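You operate a simulated robot arm through the tools that you are given. There is no shell and no other tool. Be economical: measure what you need, move in short steps, check, and stop when the job is done.

You are at the controls of a simulated two-armed robot. One attempt, no reset.

JOB
Press the red belt stop button three times. Put the short prop from the checking bench top on the belt between the guides. Take the soup plate from the top of the narrow rack and put it on top of the roller board. Take the alumina tin and leave it on top of the green binder. Put the medium prop on the top of the rollers away on the left end of the setting bench. Put the coil cylinder on the top of the rollers away on the left end of the glazing bench. Put the blue mug box on the setting bench top. Put the tall plaster mould that says "37 USES" from the second level from the bottom of the mould rack on the third level from the bottom of the mould rack and the tall plaster mould labelled "61 USES" on the top of the rollers. Any order will do. Set down upright: short prop, alumina tin, medium prop, blue mug box, tall plaster mould.

Only the result counts: the job must be done as asked and must still hold three seconds after the hand-in. Knocking over, shifting, dropping, spilling or breaking anything else fails it.

ROBOT AND FRAMES
Two 6-joint arms with two-finger grippers on one trunk, on a base that drives. Base frame: it is fixed to the floor where the robot stands at the start and does not move with it; the origin is under the middle of the robot, x ahead of it, y to its left, z up. Units: m, rad, N and s.
The left shoulder is at the start at [0.03, 0.178, 0.838], the right one opposite. With the tool pointing down near the work surface each hand reaches from about 0.46 to 0.84 m from the robot's upright axis, wherever it stands, measured 20 degrees to its own side. Places, roughly: alumina tin [4.25, -2.75, 1]; belt between the guides [1.8, 0.4, 0.8]; blue mug box [2.25, -7, 1.75]; coil cylinder [3.5, -5, 0.75]; green binder [4, -3.25, 1]; left end of the glazing bench [-3.4, -2.9, 0.8]; left end of the setting bench [-1.2, -5.9, 0.8]; medium prop (5x5x8 cm) [3.8, -5, 0.8]; red belt stop button [0.8, 0, 0.6]; roller board (42x32x4 cm) [4, -5.3, 0.8]; setting bench top [-1.5, -5.4, 0.8]; short prop (5x5x5 cm) [-0.8, 1.6, 0.9]; soup plate (22x22x6 cm) [2.8, -1.6, 0.8]; tall plaster mould [2.25, -7.25, 0.75]; third level of the mould rack [2.1, -7.2, 1]; top of the rollers [3.9, -5, 0.8]. Payload 2.54 kg a hand.
The tool frame of a hand sits at the grasp point between the pads (the TCP): z along the fingers, y along the line on which they close. The tips reach 0.03 m beyond it. The gripper opens to 0.116 m. The gripper's body begins 0.095 m behind the TCP.
Orientation is that of the tool frame in the base frame, as [roll, pitch, yaw] about the fixed x, y, z axes, in that order (R = Rz(yaw) Ry(pitch) Rx(roll)). With the fingers straight down and closing along the base's y, the tool's x points along the base's -x, its y along +y and its z along -z.

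CONTROLS
- The arms move only by the tool servo_tool. It takes "left_plan", "right_plan" or both (then of equal length, played together; a hand with none holds still); each is a list of rows, each a list of 7 numbers: the shift along the tool's x, y, z in m, then the turn, a rotation vector about the tool's x, y, z in rad, then the closure, from 0 (fully open) to 1 (shut). In form: [[tx, ty, tz, rx, ry, rz, grip], ...]. A call has 1 to 8 rows; each row is the pose to reach, as a shift and turn from the pose commanded when the call began, along the tool's axes at that moment. Each row takes 0.2 s and may step no farther than 0.05 m and 0.15 rad from the row before; otherwise, or with a gripper value out of range, the whole call is refused. Where a pose cannot be reached the arm comes as near as it can. A force on the tool above 40 N (or 10 N above the force at the start of the call, whichever is more), or a blocked arm, ends the call early, and 0.2 s more pass. The fingers move at their own pace (about 0.153 m/s each) and stop on an object; they squeeze with about 45 N. The grip force told is the motor's: it shows also when the fingers shut on nothing. Time passes only in rows, and 0.2 s behind the last, so rows that repeat a pose let the fingers close. The reply holds the time, the measured pose of the TCP, the force on the tool along the base axes, the opening and the grip force, in the units named above and with some noise, with the torque about the TCP (base axes, N m) and any sound that the robot's microphone picked up.
- Cameras (640 x 400 px; columns grow to the right, rows downward): "scene" is now at [0.0384, -0.0126, 1.5498]; the picture's right is [-0.17, -0.99, 0.00], its down [-0.82, 0.14, -0.55] and it looks along [0.54, -0.09, -0.83] (base axes); focal length 250 px, centre (320, 200). "left" rides on the left gripper at [0.069, 0.015, -0.122] in its tool frame; the picture's right is [-0.21, 0.98, 0.00], its down [-0.83, -0.18, -0.53] and it looks along [-0.52, -0.11, 0.85] (tool axes); focal length 251 px, centre (320, 200). "right" rides on the right gripper at [0.069, -0.015, -0.122] in its tool frame; the picture's right is [0.21, 0.98, 0.00], its down [-0.83, 0.18, -0.53] and it looks along [-0.52, 0.11, 0.85] (tool axes); focal length 251 px, centre (320, 200). There is no depth. A picture from a camera that has moved, and an enlarged one, comes with that camera's place and axes in the base frame and with its lens.
- grab_frame(camera): a new picture of that camera. No time passes.
- move_column(by): slides the trunk up (or, below 0, down) by that many m; the arms and the scene camera ride with it, the base frame stays. It gives what a move gives, with no picture.
- drive_base(legs): drives the robot by 1 to 6 legs, each [ahead, left, turn to the left] in m, m and rad, along the robot's own axes; the way and the turn of a leg run together, so that a leg with both is an arc; at most 1.5 m and 3.142 rad a leg. The arms and the cameras ride along, it lands a little off, and it stops where it bumps. It gives what a move gives.
- aim_head(pan, tilt): turns the head with the scene camera to pan (to the left, within 2.496 rad either way) and tilt (down, from -0.506 to 1.204), counted from straight ahead of the robot. It gives what a move gives.
- enlarge(camera, box): a new picture of the part [left, top, right, bottom] of that camera's present view, enlarged. No time passes.
- finish_job(): hands the job in; it is judged then, once.

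Work in short steps. Places have to be worked out from the pictures, the camera data and where the tool is seen: move nearer, look again, correct. Check each grasp and each placing, and mend what went wrong. You have 493 turns and 248 pictures in all, those below and enlarged ones among them. Open the grippers and draw the arms clear of the work before you hand the job in, unless the task says otherwise.

The tools are called after "Emit:" as a command line: name --argument value ..., lists and objects as JSON in quotes. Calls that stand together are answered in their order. servo_tool: Moves the arms, as the interface text tells. Its arguments: {"type":"object","properties":{"left_plan":{"type":"array"},"right_plan":{"type":"array"}},"required":[]} The other tools are called the same way: move_column (by) slides the trunk up or down; drive_base (legs) drives the base; aim_head (pan, tilt) turns the head that bears the scene camera; grab_frame (camera) takes a picture; enlarge (camera, box) takes an enlarged picture of a part of a camera's view; finish_job () hands the job in.

At the start:

```text
time_s: 0.0
left_eef_pos: [0.4323, 0.1765, 0.8128]
left_ee_rot: [3.139, 0.0, 3.14]
left_wrist_force: [0.1, -0.1, 0.0]
left_ft_torque: [0.02, 0.0, -0.02]
left_finger_gap: 0.1162
left_grasp_force: 0.1
right_eef_pos: [0.4106, -0.1244, 0.8233]
right_ee_rot: [3.141, 0.0, -3.141]
right_wrist_force: [-0.6, -0.1, -0.5]
right_ft_torque: [0.0, -0.05, -0.01]
right_finger_gap: 0.1161
right_grasp_force: 0.0
trunk travel left (down, up): [-0.05, 0.49]
robot x, y, heading: [-0.001, -0.0032, 0.001]
head pan, tilt: [-0.168, 0.988]
```

scene: 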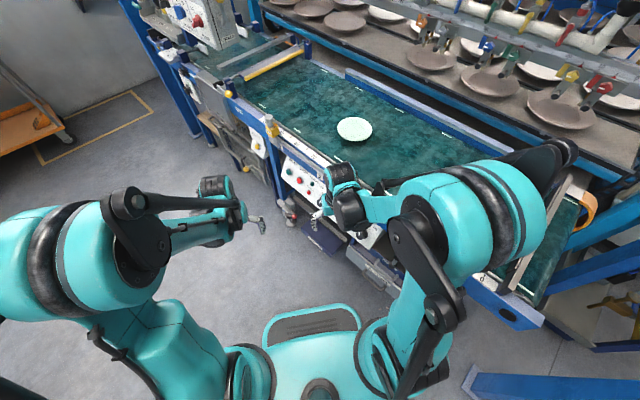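
right: 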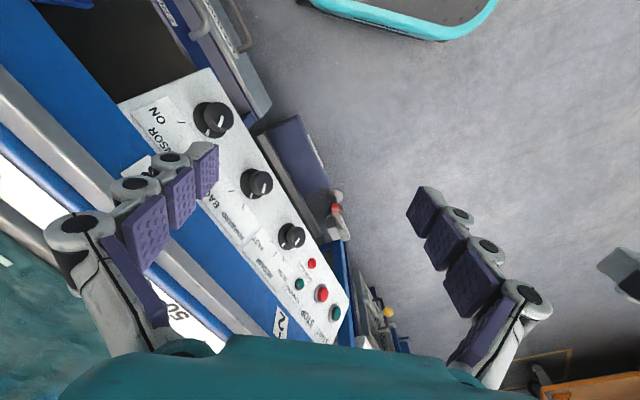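
left: 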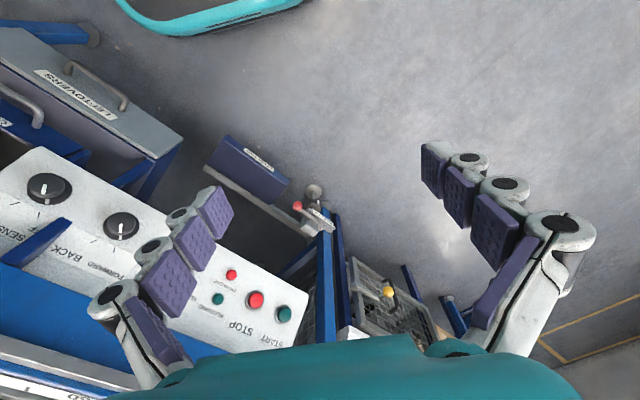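

I see a control panel with red/green buttons just ahead. I enlarge it from both hand views to read its labels.

Emit:
enlarge --camera "left" --box '[140, 220, 340, 345]'

Emit:
enlarge --camera "scene" --box '[200, 60, 400, 260]'

```text
3.20 times, centred on (240, 282) of left
camera zoom: at [0.3632, 0.1919, 0.9349], right [0.21, 0.98, 0.0], down [0.83, -0.18, 0.53], along [0.52, -0.11, -0.85], focal length 805 px, centre (576, -64)
```

zoom: 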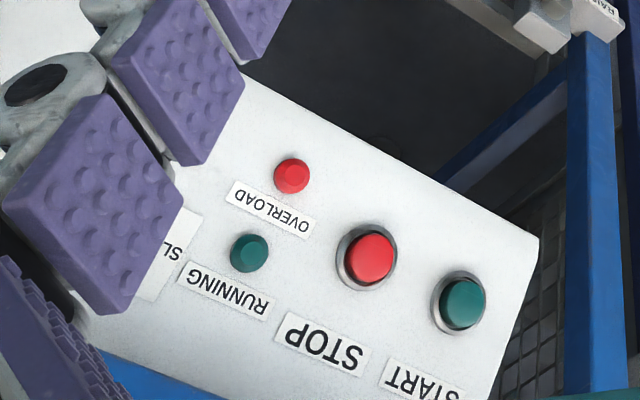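

```text
2.00 times, centred on (300, 160) of scene
camera zoom: at [0.0384, -0.0126, 1.5498], right [-0.17, -0.99, 0.0], down [-0.82, 0.14, -0.55], along [0.54, -0.09, -0.83], focal length 499 px, centre (360, 280)
```

zoom: 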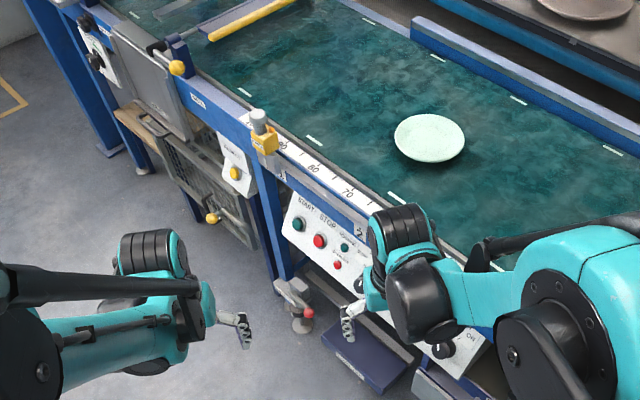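

Triangulating STOP from three views gives about [0.802, -0.041, 0.582], on a panel leaning back about 26°, normal roughly (-0.55, 0.71, 0.44). I turn the left hand to face it, fingers shut, stopping short.

Emit:
servo_tool --left_plan '[[-0.03, -0.015, 0.01, 0.11, -0.085, 0, 1], [-0.06, -0.03, 0.03, 0.22, -0.171, 0, 1], [-0.1, -0.045, 0.05, 0.331, -0.256, 0, 1], [-0.135, -0.06, 0.075, 0.441, -0.342, 0, 1], [-0.17, -0.075, 0.1, 0.552, -0.427, 0, 1], [-0.2, -0.09, 0.125, 0.662, -0.513, 0, 1], [-0.23, -0.105, 0.15, 0.772, -0.598, 0, 1], [-0.26, -0.12, 0.165, 0.883, -0.684, 0, 1]]'

Emit:
grab_frame --camera "left"

Emit:
grab_frame --camera "scene"

```text
time_s: 1.8
left_eef_pos: [0.6927, 0.0576, 0.6482]
left_ee_rot: [-2.12, 0.581, -2.809]
left_wrist_force: [-0.5, -0.2, -1.0]
left_ft_torque: [-0.02, 0.02, 0.02]
left_finger_gap: 0.0
left_grasp_force: 28.7
right_eef_pos: [0.4124, -0.1243, 0.8236]
right_ee_rot: [3.141, -0.001, -3.142]
right_wrist_force: [0.3, -0.2, 0.0]
right_ft_torque: [0.01, 0.01, 0.0]
right_finger_gap: 0.1159
right_grasp_force: 0.0
trunk travel left (down, up): [-0.05, 0.49]
robot x, y, heading: [0.0031, -0.0, 0.003]
head pan, tilt: [-0.168, 0.988]
```

```text
242 pictures are left
camera left: at [0.5744, 0.1351, 0.6529], right [0.43, 0.69, -0.58], down [0.31, 0.49, 0.82], along [0.85, -0.53, 0.0], focal length 251 px, centre (320, 200)
```

left: 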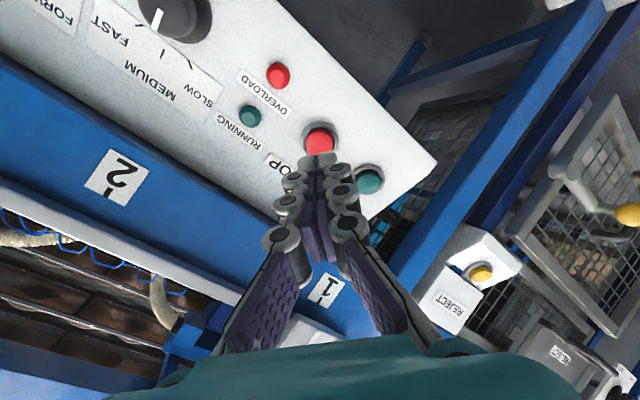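

```text
241 pictures are left
camera scene: at [0.0393, -0.0124, 1.5497], right [-0.17, -0.99, 0.0], down [-0.82, 0.14, -0.55], along [0.54, -0.09, -0.84], focal length 250 px, centre (320, 200)
```

scene: 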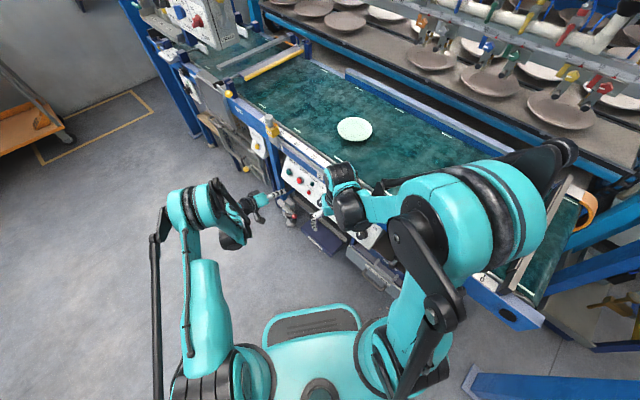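

The hand faces the panel with its tips aimed slightly off STOP. I shift -0.024 along tool x and close in to about 5 cm.

Emit:
servo_tool --left_plan '[[-0.012, 0.001, 0.04, 0, 0, 0, 1], [-0.024, 0.002, 0.08, 0, 0, 0, 1]]'

Emit:
grab_frame --camera "left"

Emit:
enlarge --camera "scene" --box '[240, 140, 340, 240]'

```text
time_s: 2.4
left_eef_pos: [0.7516, 0.0066, 0.6357]
left_ee_rot: [-2.124, 0.583, -2.808]
left_wrist_force: [0.3, 0.2, -0.5]
left_ft_torque: [0.04, -0.02, -0.01]
left_finger_gap: 0.0
left_grasp_force: 29.0
left hand out of reach, approached as far as the arm can: row 2
right_eef_pos: [0.4108, -0.1241, 0.8243]
right_ee_rot: [3.141, 0.001, 3.141]
right_wrist_force: [-1.2, -0.6, -0.8]
right_ft_torque: [-0.01, 0.01, 0.02]
right_finger_gap: 0.1161
right_grasp_force: 0.1
trunk travel left (down, up): [-0.05, 0.49]
robot x, y, heading: [0.0012, 0.0018, 0.004]
head pan, tilt: [-0.168, 0.988]
```

```text
240 pictures are left
camera left: at [0.6339, 0.0841, 0.6406], right [0.43, 0.69, -0.58], down [0.31, 0.49, 0.82], along [0.85, -0.53, 0.0], focal length 251 px, centre (320, 200)
```

left: 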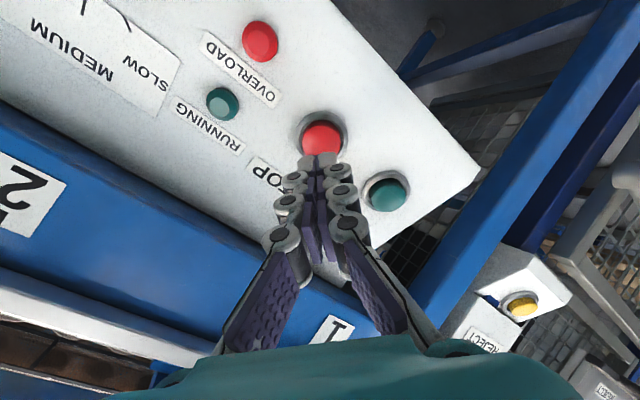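

```text
4.00 times, centred on (290, 190) of scene
camera zoom: at [0.0382, -0.013, 1.5498], right [-0.17, -0.99, 0.0], down [-0.82, 0.14, -0.55], along [0.54, -0.09, -0.83], focal length 998 px, centre (440, 240)
```

zoom: 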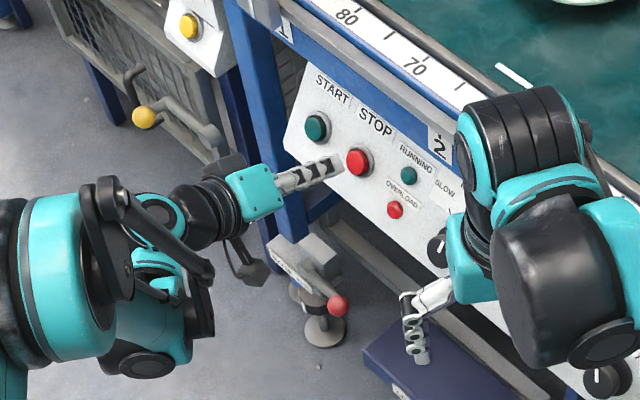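

Nearly at the end of reach, tips about 5 cm short and well aligned. I draw back and drive the base slightly closer diagonally.

Emit:
servo_tool --left_plan '[[0, 0, -0.045, 0, 0, 0, 1], [0, 0, -0.08, 0, 0, 0, 1]]'

Emit:
drive_base --legs '[[0.05, -0.045, 0]]'

Emit:
grab_frame --camera "left"

```text
time_s: 3.0
left_eef_pos: [0.7088, 0.0626, 0.6726]
left_ee_rot: [-2.122, 0.583, -2.812]
left_wrist_force: [-0.4, -0.2, 0.2]
left_ft_torque: [0.01, -0.02, 0.05]
left_finger_gap: 0.0
left_grasp_force: 28.5
right_eef_pos: [0.4113, -0.1241, 0.8252]
right_ee_rot: [-3.141, -0.001, -3.14]
right_wrist_force: [-0.3, -0.1, -0.3]
right_ft_torque: [0.0, -0.02, 0.02]
right_finger_gap: 0.1164
right_grasp_force: 0.0
trunk travel left (down, up): [-0.05, 0.49]
robot x, y, heading: [-0.0028, 0.0001, -0.004]
head pan, tilt: [-0.168, 0.988]
```

```text
time_s: 4.0
left_eef_pos: [0.7572, 0.018, 0.6711]
left_ee_rot: [-2.125, 0.583, -2.81]
left_wrist_force: [0.4, -0.3, 0.4]
left_ft_torque: [0.0, 0.02, 0.02]
left_finger_gap: 0.0
left_grasp_force: 28.8
right_eef_pos: [0.461, -0.1699, 0.8232]
right_ee_rot: [3.14, -0.002, -3.141]
right_wrist_force: [0.5, 0.0, 0.4]
right_ft_torque: [0.02, 0.06, 0.02]
right_finger_gap: 0.1162
right_grasp_force: 0.1
trunk travel left (down, up): [-0.05, 0.49]
robot x, y, heading: [0.0508, -0.0429, 0.0]
head pan, tilt: [-0.168, 0.988]
```

```text
238 pictures are left
camera left: at [0.6408, 0.0964, 0.6757], right [0.43, 0.69, -0.58], down [0.31, 0.49, 0.82], along [0.85, -0.53, 0.0], focal length 251 px, centre (320, 200)
```

left: 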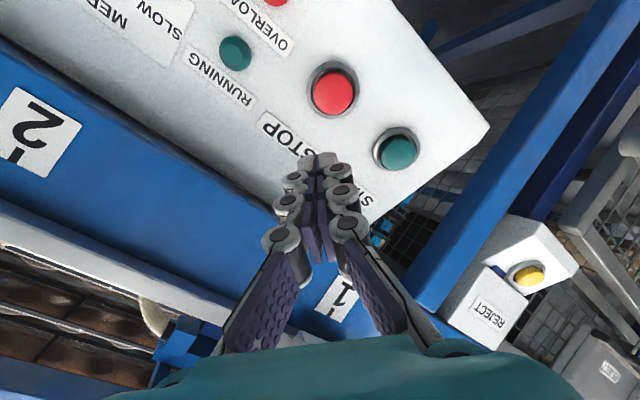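

Button is offset about +3.3 cm along tool x and +2 cm along y now. I correct and close in to about 4 cm.

Emit:
servo_tool --left_plan '[[0.017, 0.011, 0.015, 0, 0, 0, 1], [0.033, 0.02, 0.03, 0, 0, 0, 1]]'

Emit:
grab_frame --camera "left"

Emit:
enlarge --camera "scene" --box '[240, 140, 340, 240]'

```text
time_s: 4.6
left_eef_pos: [0.7544, 0.0016, 0.625]
left_ee_rot: [-2.125, 0.582, -2.81]
left_wrist_force: [0.1, -0.4, -0.3]
left_ft_torque: [-0.01, 0.03, -0.02]
left_finger_gap: 0.0002
left_grasp_force: 28.7
right_eef_pos: [0.4617, -0.1682, 0.8245]
right_ee_rot: [3.142, 0.0, 3.142]
right_wrist_force: [0.2, -0.2, -0.2]
right_ft_torque: [0.01, 0.02, 0.02]
right_finger_gap: 0.1162
right_grasp_force: 0.2
trunk travel left (down, up): [-0.05, 0.49]
robot x, y, heading: [0.0505, -0.0438, 0.002]
head pan, tilt: [-0.168, 0.988]
```

```text
237 pictures are left
camera left: at [0.6361, 0.0797, 0.6292], right [0.43, 0.69, -0.58], down [0.31, 0.49, 0.82], along [0.85, -0.53, 0.0], focal length 251 px, centre (320, 200)
```

left: 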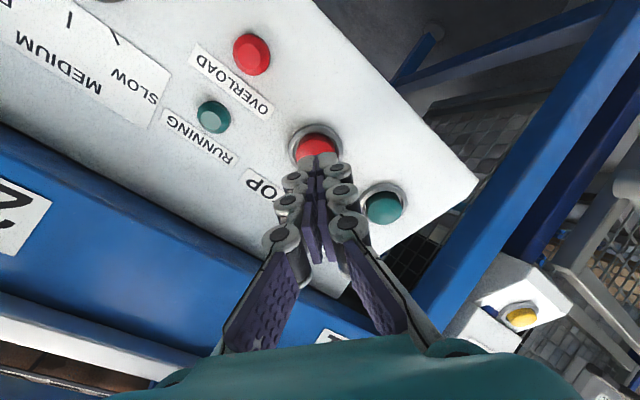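

```text
4.00 times, centred on (290, 190) of scene
camera zoom: at [0.0891, -0.0575, 1.5497], right [-0.17, -0.99, 0.0], down [-0.82, 0.14, -0.55], along [0.54, -0.09, -0.84], focal length 998 px, centre (440, 240)
```

zoom: 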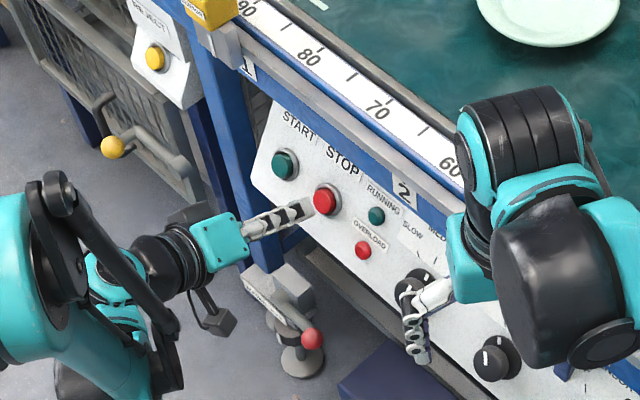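

Aligned with STOP within a few mm. I advance slowly to find contact.

Emit:
servo_tool --left_plan '[[0, -0.002, 0.008, 0, 0, 0, 1], [0, -0.002, 0.014, 0, 0, 0, 1], [0, -0.002, 0.02, 0, 0, 0, 1], [0, -0.002, 0.025, 0, 0, 0, 1]]'

Emit:
grab_frame --camera "left"

```text
time_s: 5.6
left_eef_pos: [0.766, -0.0163, 0.6218]
left_ee_rot: [-2.128, 0.583, -2.81]
left_wrist_force: [-1.2, 2.2, 0.8]
left_ft_torque: [0.05, -0.01, 0.0]
left_finger_gap: 0.0
left_grasp_force: 28.4
left hand out of reach, approached as far as the arm can: row 3, 4
right_eef_pos: [0.4619, -0.1688, 0.8248]
right_ee_rot: [-3.139, 0.001, 3.142]
right_wrist_force: [0.2, -0.2, 0.2]
right_ft_torque: [0.01, -0.02, -0.01]
right_finger_gap: 0.1159
right_grasp_force: 0.1
trunk travel left (down, up): [-0.05, 0.49]
robot x, y, heading: [0.0517, -0.0453, -0.005]
head pan, tilt: [-0.168, 0.988]
```

```text
235 pictures are left
camera left: at [0.6481, 0.0614, 0.6268], right [0.43, 0.69, -0.57], down [0.31, 0.48, 0.82], along [0.85, -0.53, 0.0], focal length 251 px, centre (320, 200)
```

left: 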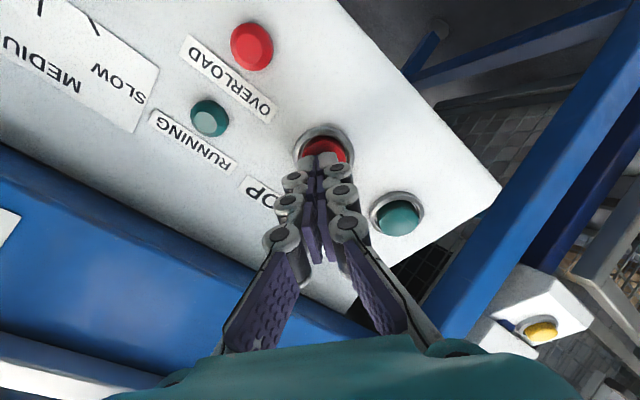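

Light contact (2.6 N) but arm reach is spent again, no click. I retract and drive a bit closer for more travel.

Emit:
servo_tool --left_plan '[[0, 0, -0.045, 0, 0, 0, 1], [0, 0, -0.09, 0, 0, 0, 1], [0, 0, -0.11, 0, 0, 0, 1]]'

Emit:
drive_base --legs '[[0.05, -0.065, 0]]'

Emit:
grab_frame --camera "left"

```text
time_s: 6.4
left_eef_pos: [0.7177, 0.0634, 0.6746]
left_ee_rot: [-2.126, 0.581, -2.813]
left_wrist_force: [-0.8, -0.5, 0.7]
left_ft_torque: [-0.02, -0.01, -0.04]
left_finger_gap: 0.0
left_grasp_force: 28.6
left hand out of reach, approached as far as the arm can: row 2, 3
right_eef_pos: [0.4626, -0.1693, 0.8232]
right_ee_rot: [-3.141, 0.001, 3.141]
right_wrist_force: [-0.6, 0.4, -0.5]
right_ft_torque: [0.03, 0.01, 0.0]
right_finger_gap: 0.116
right_grasp_force: 0.1
trunk travel left (down, up): [-0.05, 0.49]
robot x, y, heading: [0.053, -0.0397, -0.0]
head pan, tilt: [-0.168, 0.988]
```

```text
time_s: 7.5
left_eef_pos: [0.7683, -0.0017, 0.6741]
left_ee_rot: [-2.127, 0.581, -2.815]
left_wrist_force: [1.0, 0.0, 0.1]
left_ft_torque: [-0.01, -0.01, -0.01]
left_finger_gap: 0.0
left_grasp_force: 28.7
right_eef_pos: [0.5134, -0.2343, 0.8238]
right_ee_rot: [-3.141, 0.001, 3.14]
right_wrist_force: [-2.6, 0.0, -0.1]
right_ft_torque: [0.02, 0.0, -0.11]
right_finger_gap: 0.1166
right_grasp_force: 0.1
trunk travel left (down, up): [-0.05, 0.49]
robot x, y, heading: [0.103, -0.1111, -0.004]
head pan, tilt: [-0.168, 0.988]
```

```text
234 pictures are left
camera left: at [0.6506, 0.077, 0.6791], right [0.44, 0.69, -0.58], down [0.31, 0.48, 0.82], along [0.84, -0.54, 0.0], focal length 251 px, centre (320, 200)
```

left: 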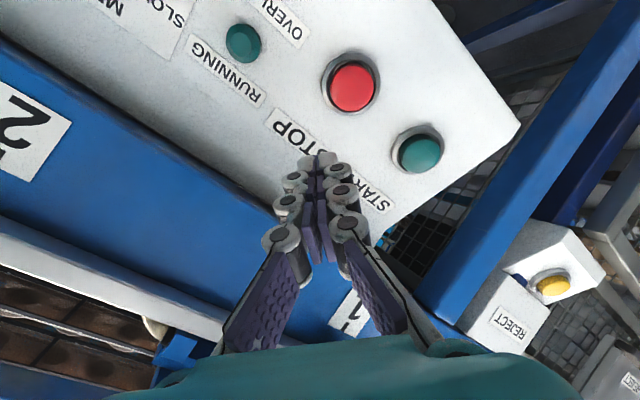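

Contact point earlier puts the button face near [0.782, -0.037, 0.606]. I line up about 2 cm short of it.

Emit:
servo_tool --left_plan '[[0.012, 0.01, 0.0, 0, 0, 0, 1], [0.034, 0.028, 0.008, 0, 0, 0, 1]]'

Emit:
grab_frame --camera "left"

```text
time_s: 8.1
left_eef_pos: [0.7761, 0.0057, 0.6364]
left_ee_rot: [-2.126, 0.58, -2.817]
left_wrist_force: [-0.1, -0.3, -0.2]
left_ft_torque: [-0.02, -0.01, 0.01]
left_finger_gap: 0.0
left_grasp_force: 29.0
left hand out of reach, approached as far as the arm can: row 1, 2
right_eef_pos: [0.5109, -0.2329, 0.8236]
right_ee_rot: [-3.141, 0.0, 3.141]
right_wrist_force: [-0.2, 0.5, 0.7]
right_ft_torque: [0.0, 0.04, 0.03]
right_finger_gap: 0.116
right_grasp_force: 0.1
trunk travel left (down, up): [-0.05, 0.49]
robot x, y, heading: [0.1003, -0.1121, -0.003]
head pan, tilt: [-0.168, 0.988]
```

```text
233 pictures are left
camera left: at [0.6576, 0.0851, 0.6417], right [0.44, 0.69, -0.58], down [0.31, 0.48, 0.82], along [0.84, -0.54, -0.01], focal length 251 px, centre (320, 200)
```

left: 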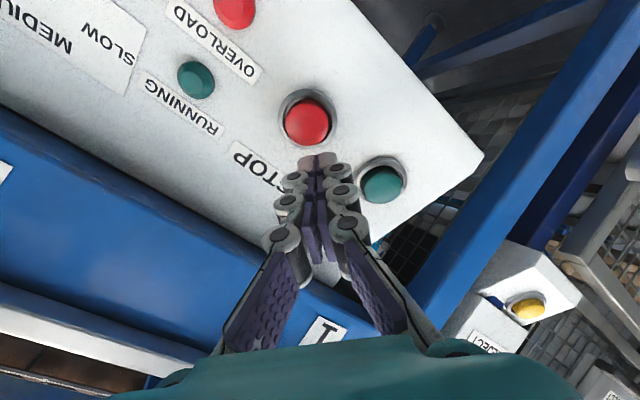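

The limit seems to be wrist geometry rather than distance. I'll restore the left hand to neutral, then turn the base to face the panel squarely.

Emit:
servo_tool --left_plan '[[0.011, -0.019, -0.033, -0.11, 0.085, 0, 1], [0.022, -0.038, -0.066, -0.22, 0.171, 0, 1], [0.033, -0.057, -0.099, -0.331, 0.256, 0, 1], [0.044, -0.076, -0.132, -0.441, 0.342, 0, 1], [0.055, -0.095, -0.165, -0.552, 0.427, 0, 1], [0.066, -0.114, -0.198, -0.662, 0.513, 0, 1], [0.077, -0.133, -0.231, -0.772, 0.598, 0, 1], [0.089, -0.152, -0.263, -0.883, 0.684, 0, 1]]'

Emit:
drive_base --legs '[[0, 0.47, 0], [0, 0, -0.91]]'

Emit:
grab_frame --camera "scene"

```text
time_s: 9.9
left_eef_pos: [0.5179, 0.073, 0.8136]
left_ee_rot: [3.139, -0.002, 3.14]
left_wrist_force: [-0.7, 0.4, 0.6]
left_ft_torque: [0.0, 0.02, 0.01]
left_finger_gap: 0.0001
left_grasp_force: 28.7
left hand out of reach, approached as far as the arm can: row 1, 2
right_eef_pos: [0.5105, -0.234, 0.8247]
right_ee_rot: [-3.142, 0.0, -3.141]
right_wrist_force: [-4.8, 1.3, 1.0]
right_ft_torque: [-0.07, 0.08, -0.31]
right_finger_gap: 0.1162
right_grasp_force: 0.1
trunk travel left (down, up): [-0.05, 0.49]
robot x, y, heading: [0.0982, -0.1102, -0.001]
head pan, tilt: [-0.168, 0.988]
```

```text
time_s: 15.0
left_eef_pos: [0.4989, 0.1305, 0.812]
left_ee_rot: [3.141, -0.003, 2.219]
left_wrist_force: [-0.7, -0.1, 1.0]
left_ft_torque: [-0.01, 0.0, 0.01]
left_finger_gap: 0.0
left_grasp_force: 28.1
right_eef_pos: [0.2511, -0.0483, 0.8234]
right_ee_rot: [3.14, 0.001, 2.222]
right_wrist_force: [-0.7, -0.3, 0.1]
right_ft_torque: [-0.01, 0.0, 0.0]
right_finger_gap: 0.1161
right_grasp_force: 0.1
trunk travel left (down, up): [-0.05, 0.49]
robot x, y, heading: [0.0978, 0.3548, -0.919]
head pan, tilt: [-0.168, 0.988]
```

```text
232 pictures are left
camera scene: at [0.1145, 0.3136, 1.5498], right [-0.89, -0.46, 0.0], down [-0.39, 0.74, -0.55], along [0.26, -0.49, -0.83], focal length 250 px, centre (320, 200)
```

scene: 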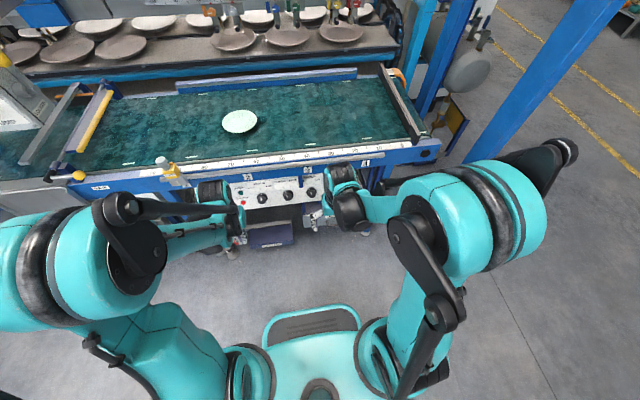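

The base now squarely faces the belt. I drive a little ahead and left, then pitch the left hand toward the panel.

Emit:
drive_base --legs '[[0.1, 0.1, 0]]'

Emit:
servo_tool --left_plan '[[-0.01, 0.003, 0.021, 0, -0.14, 0, 1], [-0.02, 0.006, 0.042, 0, -0.28, 0, 1], [-0.035, 0.009, 0.064, 0, -0.42, 0, 1], [-0.05, 0.012, 0.085, 0, -0.56, 0, 1], [-0.07, 0.015, 0.107, 0, -0.7, 0, 1], [-0.09, 0.018, 0.128, 0, -0.84, 0, 1], [-0.11, 0.021, 0.15, 0, -0.98, 0, 1], [-0.12, 0.023, 0.171, 0, -1.117, 0, 1]]'

Emit:
grab_frame --camera "left"

```text
time_s: 16.3
left_eef_pos: [0.6409, 0.1104, 0.8124]
left_ee_rot: [3.142, -0.003, 2.22]
left_wrist_force: [-0.1, 0.1, 0.1]
left_ft_torque: [0.04, 0.06, 0.04]
left_finger_gap: 0.0002
left_grasp_force: 28.7
right_eef_pos: [0.3923, -0.0678, 0.8246]
right_ee_rot: [-3.14, -0.003, 2.22]
right_wrist_force: [1.0, -0.1, 0.7]
right_ft_torque: [0.0, 0.02, -0.01]
right_finger_gap: 0.1161
right_grasp_force: 0.2
trunk travel left (down, up): [-0.05, 0.49]
robot x, y, heading: [0.2388, 0.3355, -0.92]
head pan, tilt: [-0.168, 0.988]
```

```text
time_s: 17.8
left_eef_pos: [0.7593, -0.0104, 0.8024]
left_ee_rot: [3.14, 0.82, 2.217]
left_wrist_force: [-8.3, 10.8, 4.5]
left_ft_torque: [-0.02, 0.05, -0.03]
left_finger_gap: 0.0
left_grasp_force: 29.3
left hand out of reach, approached as far as the arm can: row 3, 4, 5, 6, 7
right_eef_pos: [0.3923, -0.0679, 0.8237]
right_ee_rot: [-3.141, 0.001, 2.222]
right_wrist_force: [0.4, -0.6, 0.3]
right_ft_torque: [0.05, 0.01, 0.0]
right_finger_gap: 0.116
right_grasp_force: 0.0
trunk travel left (down, up): [-0.05, 0.49]
robot x, y, heading: [0.2392, 0.3346, -0.919]
head pan, tilt: [-0.168, 0.988]
stopped in row 7 (left hand): the force on the tool passed its limit at 232 N (the readings are from after the stop); the commanded pose is now the measured one
```

```text
231 pictures are left
camera left: at [0.6879, 0.1077, 0.8346], right [0.87, 0.47, 0.16], down [-0.04, -0.25, 0.97], along [0.49, -0.85, -0.2], focal length 251 px, centre (320, 200)
```

left: 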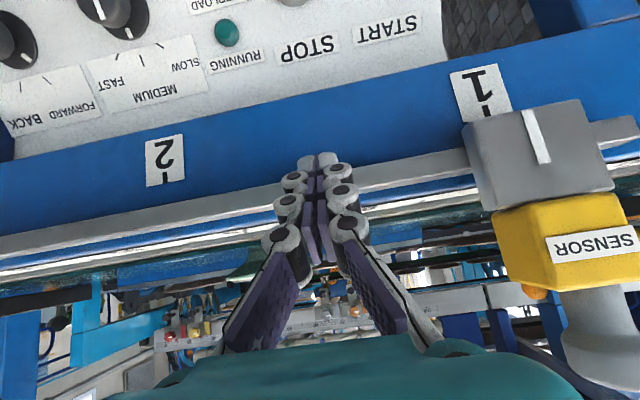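

The hand met the belt rail because the arm couldn't fold low so close in; the base is too near. I back the base straight off 0.18 m and look.

Emit:
drive_base --legs '[[-0.18, 0, 0]]'

Emit:
grab_frame --camera "scene"

```text
time_s: 19.3
left_eef_pos: [0.6508, 0.1326, 0.8025]
left_ee_rot: [3.139, 0.822, 2.217]
left_wrist_force: [0.3, 0.8, 0.4]
left_ft_torque: [-0.03, 0.01, -0.01]
left_finger_gap: 0.0002
left_grasp_force: 28.8
right_eef_pos: [0.2843, 0.0749, 0.8245]
right_ee_rot: [3.141, 0.0, 2.223]
right_wrist_force: [-0.6, -0.6, 0.0]
right_ft_torque: [-0.01, -0.03, 0.04]
right_finger_gap: 0.116
right_grasp_force: 0.1
trunk travel left (down, up): [-0.05, 0.49]
robot x, y, heading: [0.1285, 0.475, -0.922]
head pan, tilt: [-0.168, 0.988]
```

```text
230 pictures are left
camera scene: at [0.1452, 0.4388, 1.5498], right [-0.88, -0.47, 0.0], down [-0.39, 0.74, -0.55], along [0.26, -0.49, -0.83], focal length 250 px, centre (320, 200)
```

scene: 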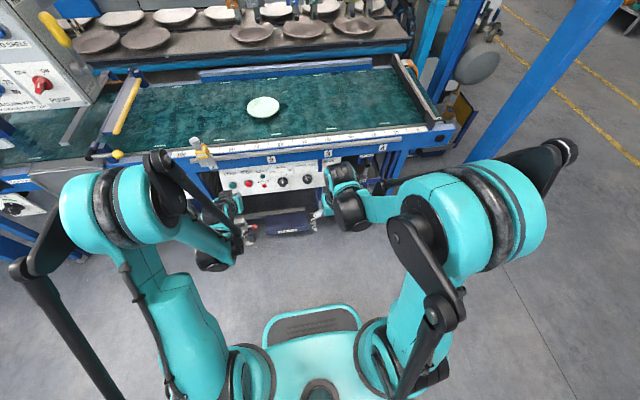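

All undisturbed. With the current tilt (47°), the button lies straight along the finger axis about 24 cm on. I advance 0.18 m.

Emit:
servo_tool --left_plan '[[0, 0.001, 0.045, 0, 0, 0, 1], [0, 0.002, 0.09, 0, 0, 0, 1], [0, 0.003, 0.135, 0, 0, 0, 1], [0, 0.003, 0.18, 0, 0, 0, 1]]'

Emit:
grab_frame --camera "left"

```text
time_s: 20.3
left_eef_pos: [0.7354, 0.0283, 0.6797]
left_ee_rot: [-3.14, 0.82, 2.218]
left_wrist_force: [0.1, 0.0, -0.2]
left_ft_torque: [0.0, -0.04, 0.0]
left_finger_gap: 0.0
left_grasp_force: 28.4
left hand out of reach, approached as far as the arm can: row 1
right_eef_pos: [0.2858, 0.0745, 0.8241]
right_ee_rot: [3.141, 0.0, 2.223]
right_wrist_force: [0.4, 1.1, 0.3]
right_ft_torque: [0.0, -0.03, -0.02]
right_finger_gap: 0.116
right_grasp_force: 0.1
trunk travel left (down, up): [-0.05, 0.49]
robot x, y, heading: [0.1321, 0.4782, -0.917]
head pan, tilt: [-0.168, 0.988]
```

```text
229 pictures are left
camera left: at [0.6653, 0.1463, 0.7124], right [0.87, 0.47, 0.16], down [-0.04, -0.25, 0.97], along [0.5, -0.85, -0.2], focal length 251 px, centre (320, 200)
```

left: 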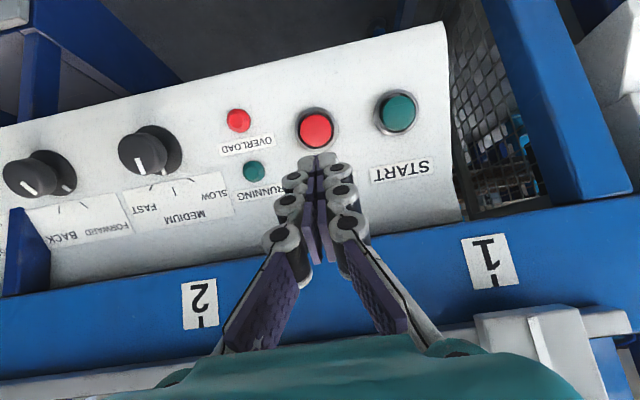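

Button sits dead ahead, contact expected after about 8 cm. I go in and press slowly in small rows.

Emit:
servo_tool --left_plan '[[0.003, -0.004, 0.04, 0, 0, 0, 1], [0.003, -0.004, 0.062, 0, 0, 0, 1], [0.003, -0.004, 0.07, 0, 0, 0, 1], [0.003, -0.004, 0.076, 0, 0, 0, 1], [0.003, -0.004, 0.08, 0, 0, 0, 1]]'

Emit:
grab_frame --camera "left"

```text
time_s: 21.5
left_eef_pos: [0.7655, -0.0178, 0.6225]
left_ee_rot: [3.139, 0.821, 2.218]
left_wrist_force: [-0.5, 1.3, 0.8]
left_ft_torque: [-0.06, 0.01, 0.02]
left_finger_gap: 0.006
left_grasp_force: 28.6
right_eef_pos: [0.2836, 0.0752, 0.825]
right_ee_rot: [-3.141, -0.001, 2.221]
right_wrist_force: [0.9, 0.2, -0.1]
right_ft_torque: [0.01, 0.0, 0.0]
right_finger_gap: 0.1162
right_grasp_force: 0.1
trunk travel left (down, up): [-0.05, 0.49]
robot x, y, heading: [0.1329, 0.4788, -0.917]
head pan, tilt: [-0.168, 0.988]
```

```text
228 pictures are left
camera left: at [0.6942, 0.1007, 0.6554], right [0.87, 0.47, 0.16], down [-0.04, -0.25, 0.97], along [0.5, -0.85, -0.2], focal length 251 px, centre (320, 200)
```

left: 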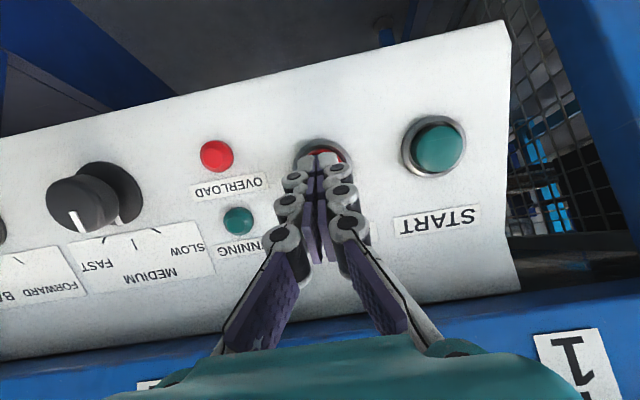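

In contact lightly. I press a little deeper.

Emit:
servo_tool --left_plan '[[0, 0, 0.004, 0, 0, 0, 1], [0, 0, 0.008, 0, 0, 0, 1]]'

```text
time_s: 22.3
left_eef_pos: [0.766, -0.0185, 0.6197]
left_ee_rot: [3.14, 0.822, 2.218]
left_wrist_force: [-11.4, 13.8, 20.3]
left_ft_torque: [-0.33, -0.21, -0.07]
left_finger_gap: 0.0059
left_grasp_force: 28.3
right_eef_pos: [0.2819, 0.0765, 0.8252]
right_ee_rot: [-3.14, 0.002, 2.225]
right_wrist_force: [-0.5, 0.3, -0.1]
right_ft_torque: [0.0, -0.04, -0.01]
right_finger_gap: 0.1159
right_grasp_force: 0.1
trunk travel left (down, up): [-0.05, 0.49]
robot x, y, heading: [0.1352, 0.4772, -0.917]
head pan, tilt: [-0.168, 0.988]
heard: click
stopped in row 2 (left hand): the force on the tool passed its limit at 41 N (the readings are from after the stop); the commanded pose is now the measured one
```

One click heard: press 1. I release by 2 cm and press again the same way.

Emit:
servo_tool --left_plan '[[0, 0, -0.012, 0, 0, 0, 1], [0, 0, -0.025, 0, 0, 0, 1], [0, 0, -0.025, 0, 0, 0, 1]]'

Emit:
servo_tool --left_plan '[[0, 0, 0.015, 0, 0, 0, 1], [0, 0, 0.022, 0, 0, 0, 1], [0, 0, 0.026, 0, 0, 0, 1], [0, 0, 0.03, 0, 0, 0, 1]]'

```text
time_s: 23.1
left_eef_pos: [0.7559, -0.0054, 0.6331]
left_ee_rot: [3.141, 0.819, 2.218]
left_wrist_force: [-0.9, 0.1, 0.5]
left_ft_torque: [0.01, 0.02, 0.01]
left_finger_gap: 0.0
left_grasp_force: 28.2
right_eef_pos: [0.2838, 0.0751, 0.8247]
right_ee_rot: [3.14, 0.001, 2.226]
right_wrist_force: [-0.3, 0.6, 0.8]
right_ft_torque: [-0.02, -0.02, 0.01]
right_finger_gap: 0.1162
right_grasp_force: 0.0
trunk travel left (down, up): [-0.05, 0.49]
robot x, y, heading: [0.1324, 0.475, -0.916]
head pan, tilt: [-0.168, 0.988]
```

```text
time_s: 24.0
left_eef_pos: [0.765, -0.019, 0.6188]
left_ee_rot: [3.141, 0.823, 2.221]
left_wrist_force: [-11.9, 13.3, 21.4]
left_ft_torque: [-0.33, -0.24, -0.15]
left_finger_gap: 0.0062
left_grasp_force: 28.2
right_eef_pos: [0.2803, 0.0774, 0.8256]
right_ee_rot: [-3.141, 0.003, 2.224]
right_wrist_force: [-0.2, -0.2, -0.5]
right_ft_torque: [0.01, -0.03, 0.02]
right_finger_gap: 0.1161
right_grasp_force: 0.0
trunk travel left (down, up): [-0.05, 0.49]
robot x, y, heading: [0.1326, 0.4778, -0.912]
head pan, tilt: [-0.168, 0.988]
heard: click
stopped in row 4 (left hand): the force on the tool passed its limit at 46 N (the readings are from after the stop); the commanded pose is now the measured one
```

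Second click. Repeat once more for the third.

Emit:
servo_tool --left_plan '[[0, 0, -0.012, 0, 0, 0, 1], [0, 0, -0.025, 0, 0, 0, 1], [0, 0, -0.025, 0, 0, 0, 1]]'

Emit:
servo_tool --left_plan '[[0, 0, 0.015, 0, 0, 0, 1], [0, 0, 0.022, 0, 0, 0, 1], [0, 0, 0.026, 0, 0, 0, 1], [0, 0, 0.03, 0, 0, 0, 1]]'

```text
time_s: 24.8
left_eef_pos: [0.7558, -0.0047, 0.6321]
left_ee_rot: [3.141, 0.817, 2.219]
left_wrist_force: [-0.1, -0.5, 0.6]
left_ft_torque: [0.01, -0.01, 0.0]
left_finger_gap: 0.0001
left_grasp_force: 28.7
right_eef_pos: [0.2844, 0.0753, 0.823]
right_ee_rot: [3.141, -0.001, 2.223]
right_wrist_force: [0.3, 0.4, 0.1]
right_ft_torque: [0.02, -0.01, 0.0]
right_finger_gap: 0.1161
right_grasp_force: 0.1
trunk travel left (down, up): [-0.05, 0.49]
robot x, y, heading: [0.1304, 0.4758, -0.919]
head pan, tilt: [-0.168, 0.988]
```

```text
time_s: 25.7
left_eef_pos: [0.7666, -0.019, 0.6185]
left_ee_rot: [3.141, 0.821, 2.22]
left_wrist_force: [-11.9, 14.3, 23.0]
left_ft_torque: [-0.34, -0.24, -0.06]
left_finger_gap: 0.0059
left_grasp_force: 28.5
right_eef_pos: [0.2813, 0.0781, 0.8247]
right_ee_rot: [3.141, 0.004, 2.226]
right_wrist_force: [-0.1, 0.2, 0.6]
right_ft_torque: [0.01, -0.02, 0.0]
right_finger_gap: 0.1163
right_grasp_force: 0.1
trunk travel left (down, up): [-0.05, 0.49]
robot x, y, heading: [0.1356, 0.4746, -0.921]
head pan, tilt: [-0.168, 0.988]
heard: click
stopped in row 4 (left hand): the force on the tool passed its limit at 46 N (the readings are from after the stop); the commanded pose is now the measured one
```

Three clicks done. I withdraw the left hand to a neutral fold and open it, then look about with the head.

Emit:
servo_tool --left_plan '[[0, 0, -0.045, 0, 0, 0, 1], [0, 0, -0.09, 0, 0, 0, 1], [0.01, 0, -0.135, 0, 0.137, 0, 1], [0.03, 0, -0.175, 0, 0.274, 0, 0.5], [0.05, 0, -0.215, 0, 0.411, 0, 0], [0.07, 0, -0.255, 0, 0.548, 0, 0], [0.09, 0, -0.295, 0, 0.685, 0, 0], [0.11, 0, -0.335, 0, 0.822, 0, 0]]'

Emit:
aim_head --pan 0.6 --tilt 0.5

Emit:
grab_frame --camera "scene"

Emit:
aim_head --pan -0.7 --tilt 0.4

Emit:
grab_frame --camera "scene"

Emit:
aim_head --pan -2.2 --tilt 0.4

Emit:
grab_frame --camera "scene"

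Emit:
aim_head --pan 2.2 --tilt 0.5

Emit:
grab_frame --camera "scene"

```text
time_s: 27.5
left_eef_pos: [0.5744, 0.2354, 0.7657]
left_ee_rot: [3.142, -0.009, 2.22]
left_wrist_force: [0.6, -0.3, -0.4]
left_ft_torque: [-0.03, 0.01, 0.01]
left_finger_gap: 0.116
left_grasp_force: 0.0
right_eef_pos: [0.2836, 0.0769, 0.8231]
right_ee_rot: [3.141, -0.001, 2.226]
right_wrist_force: [0.5, -0.4, -0.9]
right_ft_torque: [-0.02, -0.01, 0.01]
right_finger_gap: 0.1161
right_grasp_force: 0.1
trunk travel left (down, up): [-0.05, 0.49]
robot x, y, heading: [0.1312, 0.4774, -0.918]
head pan, tilt: [-0.168, 0.988]
```

```text
time_s: 28.6
left_eef_pos: [0.5738, 0.2336, 0.7663]
left_ee_rot: [-3.141, -0.006, 2.219]
left_wrist_force: [0.1, 0.3, 0.1]
left_ft_torque: [0.03, 0.0, 0.02]
left_finger_gap: 0.1161
left_grasp_force: 0.0
right_eef_pos: [0.2833, 0.0766, 0.8238]
right_ee_rot: [3.141, 0.003, 2.225]
right_wrist_force: [-0.1, -0.1, 0.3]
right_ft_torque: [0.0, -0.02, -0.03]
right_finger_gap: 0.1159
right_grasp_force: 0.1
trunk travel left (down, up): [-0.05, 0.49]
robot x, y, heading: [0.129, 0.4783, -0.919]
head pan, tilt: [0.6, 0.499]
```

```text
227 pictures are left
camera scene: at [0.1984, 0.4731, 1.59], right [-0.31, -0.95, 0.0], down [-0.46, 0.15, -0.88], along [0.83, -0.27, -0.48], focal length 250 px, centre (320, 200)
```

scene: 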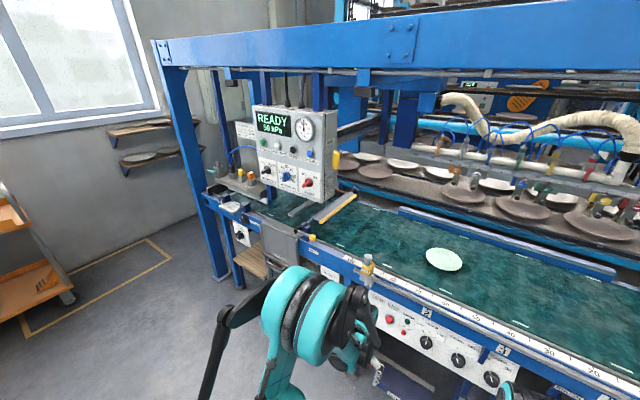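

```text
time_s: 30.1
left_eef_pos: [0.5762, 0.2322, 0.7641]
left_ee_rot: [3.141, -0.006, 2.22]
left_wrist_force: [0.5, -0.8, 0.5]
left_ft_torque: [0.02, -0.01, 0.01]
left_finger_gap: 0.1159
left_grasp_force: 0.0
right_eef_pos: [0.2835, 0.0766, 0.8227]
right_ee_rot: [3.141, 0.0, 2.225]
right_wrist_force: [0.3, 0.0, -0.3]
right_ft_torque: [-0.03, -0.01, 0.03]
right_finger_gap: 0.1161
right_grasp_force: 0.0
trunk travel left (down, up): [-0.05, 0.49]
robot x, y, heading: [0.1312, 0.4776, -0.914]
head pan, tilt: [-0.7, 0.4]
```

```text
226 pictures are left
camera scene: at [0.1079, 0.4088, 1.5991], right [-1.0, 0.04, 0.0], down [0.02, 0.39, -0.92], along [-0.04, -0.92, -0.39], focal length 250 px, centre (320, 200)
```

scene: 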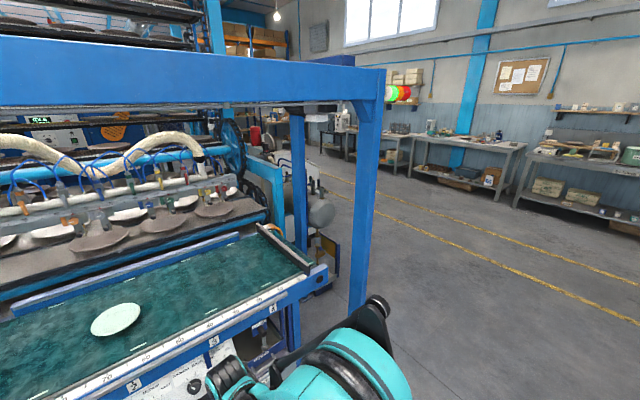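

```text
time_s: 31.7
left_eef_pos: [0.5744, 0.2334, 0.7659]
left_ee_rot: [3.14, -0.004, 2.219]
left_wrist_force: [-0.3, -0.3, 0.7]
left_ft_torque: [0.01, 0.0, -0.01]
left_finger_gap: 0.116
left_grasp_force: 0.1
right_eef_pos: [0.2833, 0.0753, 0.8227]
right_ee_rot: [3.141, -0.001, 2.224]
right_wrist_force: [-0.2, -0.7, -1.3]
right_ft_torque: [0.0, 0.01, 0.01]
right_finger_gap: 0.1161
right_grasp_force: 0.1
trunk travel left (down, up): [-0.05, 0.49]
robot x, y, heading: [0.1296, 0.4791, -0.915]
head pan, tilt: [-2.201, 0.4]
```

```text
225 pictures are left
camera scene: at [0.0193, 0.499, 1.5992], right [-0.03, 1.0, 0.0], down [0.39, 0.01, -0.92], along [-0.92, -0.02, -0.39], focal length 250 px, centre (320, 200)
```

scene: 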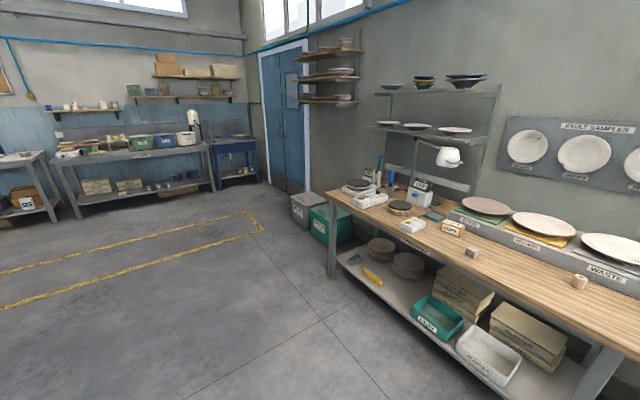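

```text
time_s: 35.2
left_eef_pos: [0.5749, 0.2327, 0.765]
left_ee_rot: [3.141, -0.005, 2.217]
left_wrist_force: [-0.4, 0.1, -0.2]
left_ft_torque: [0.02, -0.01, 0.02]
left_finger_gap: 0.116
left_grasp_force: 0.0
right_eef_pos: [0.2842, 0.0762, 0.8247]
right_ee_rot: [-3.141, -0.002, 2.225]
right_wrist_force: [0.9, 0.4, -0.1]
right_ft_torque: [0.0, 0.0, 0.0]
right_finger_gap: 0.116
right_grasp_force: 0.0
trunk travel left (down, up): [-0.05, 0.49]
robot x, y, heading: [0.128, 0.4805, -0.913]
head pan, tilt: [2.201, 0.499]
```

```text
224 pictures are left
camera scene: at [0.1376, 0.5886, 1.59], right [0.96, -0.28, 0.0], down [-0.14, -0.46, -0.88], along [0.25, 0.84, -0.48], focal length 250 px, centre (320, 200)
```

scene: 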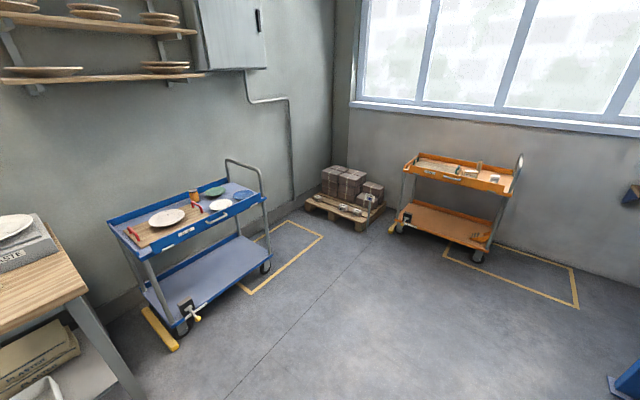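

Button is done (3 clicks). The short prop candidate is at about [-0.79, 1.50, 0.92] on the wooden bench behind me; I'll raise the trunk, turn round and drive toward it, then look.

Emit:
move_column --by 0.28

Emit:
drive_base --legs '[[0, 0, 3.122], [0.5, 0, 0]]'

Emit:
aim_head --pan 0.2 --tilt 0.85

Emit:
grab_frame --camera "scene"

```text
time_s: 38.0
left_eef_pos: [0.5748, 0.2341, 1.0449]
left_ee_rot: [3.14, -0.005, 2.22]
left_wrist_force: [0.4, 1.2, 0.3]
left_ft_torque: [0.0, 0.03, 0.01]
left_finger_gap: 0.1161
left_grasp_force: 0.0
right_eef_pos: [0.2833, 0.0757, 1.1044]
right_ee_rot: [3.141, -0.001, 2.223]
right_wrist_force: [-1.2, 1.1, -0.2]
right_ft_torque: [0.0, 0.0, 0.0]
right_finger_gap: 0.116
right_grasp_force: 0.0
trunk travel left (down, up): [-0.33, 0.21]
robot x, y, heading: [0.1289, 0.4757, -0.917]
head pan, tilt: [2.201, 0.499]
```

```text
time_s: 48.3
left_eef_pos: [-0.6118, 1.118, 1.0449]
left_ee_rot: [-3.141, -0.006, -0.92]
left_wrist_force: [0.6, 0.3, 0.0]
left_ft_torque: [0.01, -0.04, 0.04]
left_finger_gap: 0.1158
left_grasp_force: 0.0
right_eef_pos: [-0.3218, 1.2753, 1.1042]
right_ee_rot: [3.141, -0.001, -0.914]
right_wrist_force: [-0.1, 0.5, 0.0]
right_ft_torque: [0.0, 0.01, -0.01]
right_finger_gap: 0.1159
right_grasp_force: 0.0
trunk travel left (down, up): [-0.33, 0.21]
robot x, y, heading: [-0.1657, 0.8738, 2.225]
head pan, tilt: [2.201, 0.499]
```

```text
time_s: 50.2
left_eef_pos: [-0.6127, 1.1174, 1.045]
left_ee_rot: [3.141, -0.007, -0.92]
left_wrist_force: [-0.1, 0.5, -0.7]
left_ft_torque: [-0.01, 0.03, 0.01]
left_finger_gap: 0.1161
left_grasp_force: 0.1
right_eef_pos: [-0.3215, 1.2745, 1.1028]
right_ee_rot: [-3.142, 0.001, -0.915]
right_wrist_force: [-0.5, 0.3, -0.1]
right_ft_torque: [0.01, -0.01, -0.02]
right_finger_gap: 0.1161
right_grasp_force: 0.1
trunk travel left (down, up): [-0.33, 0.21]
robot x, y, heading: [-0.1671, 0.8736, 2.228]
head pan, tilt: [0.201, 0.85]
```

```text
223 pictures are left
camera scene: at [-0.2111, 0.9, 1.84], right [0.65, 0.76, 0.0], down [0.57, -0.49, -0.66], along [-0.5, 0.43, -0.75], focal length 250 px, centre (320, 200)
```

scene: 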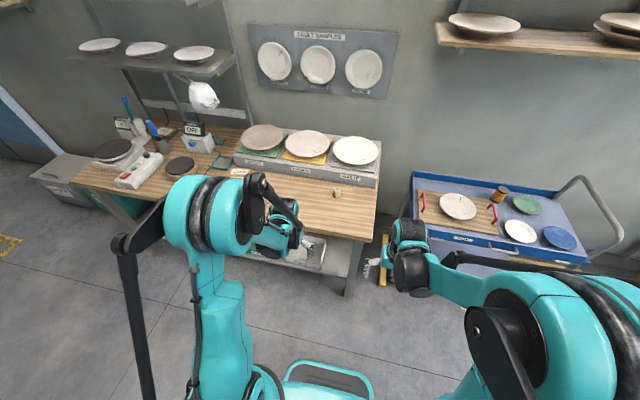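

Prop seen at about [-0.81, 1.52, 0.92]. I enlarge to identify it and what else is nearby.

Emit:
enlarge --camera "scene" --box '[180, 100, 400, 240]'

Emit:
grab_frame --camera "left"

```text
2.86 times, centred on (290, 170) of scene
camera zoom: at [-0.2111, 0.9, 1.84], right [0.65, 0.76, 0.0], down [0.57, -0.49, -0.66], along [-0.5, 0.43, -0.75], focal length 713 px, centre (406, 286)
```

zoom: 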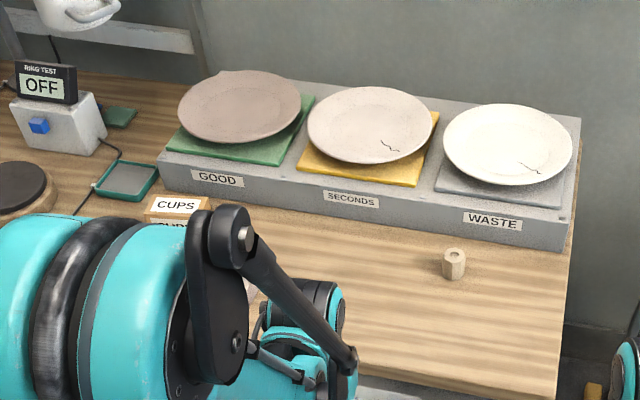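

```text
221 pictures are left
camera left: at [-0.5833, 1.0538, 1.1672], right [-0.91, -0.42, 0.0], down [-0.36, 0.77, 0.53], along [-0.22, 0.48, -0.85], focal length 251 px, centre (320, 200)
```

left: 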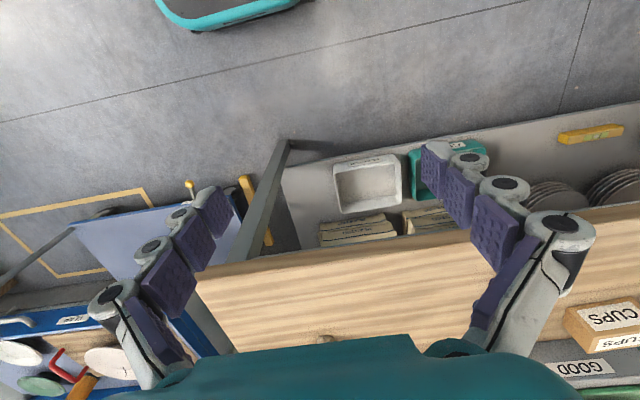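

Prop is a 5 cm hex piece near the bench's right end, clear of other things. I drive 0.24 m closer and shift right 0.09.

Emit:
drive_base --legs '[[0.24, -0.09, 0]]'

Emit:
grab_frame --camera "left"

```text
time_s: 52.1
left_eef_pos: [-0.686, 1.3613, 1.0449]
left_ee_rot: [-3.141, -0.005, -0.92]
left_wrist_force: [-0.1, 0.3, -0.4]
left_ft_torque: [-0.06, -0.01, 0.0]
left_finger_gap: 0.116
left_grasp_force: 0.1
right_eef_pos: [-0.3945, 1.5184, 1.1038]
right_ee_rot: [3.141, 0.002, -0.913]
right_wrist_force: [0.5, 0.1, -0.7]
right_ft_torque: [-0.04, -0.01, 0.01]
right_finger_gap: 0.1159
right_grasp_force: 0.0
trunk travel left (down, up): [-0.33, 0.21]
robot x, y, heading: [-0.2415, 1.1178, 2.225]
head pan, tilt: [0.201, 0.85]
```

```text
220 pictures are left
camera left: at [-0.6567, 1.2978, 1.1671], right [-0.91, -0.42, 0.0], down [-0.36, 0.77, 0.53], along [-0.22, 0.48, -0.85], focal length 251 px, centre (320, 200)
```

left: 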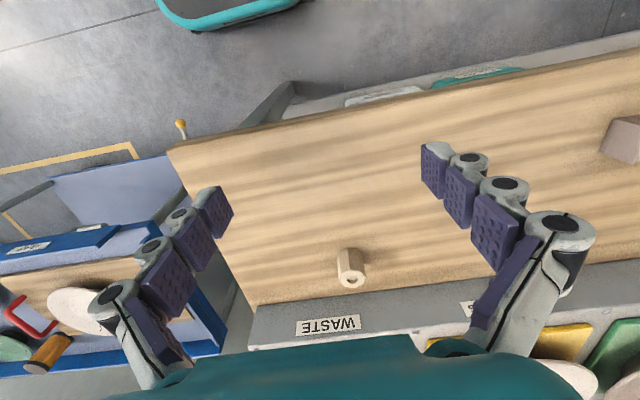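

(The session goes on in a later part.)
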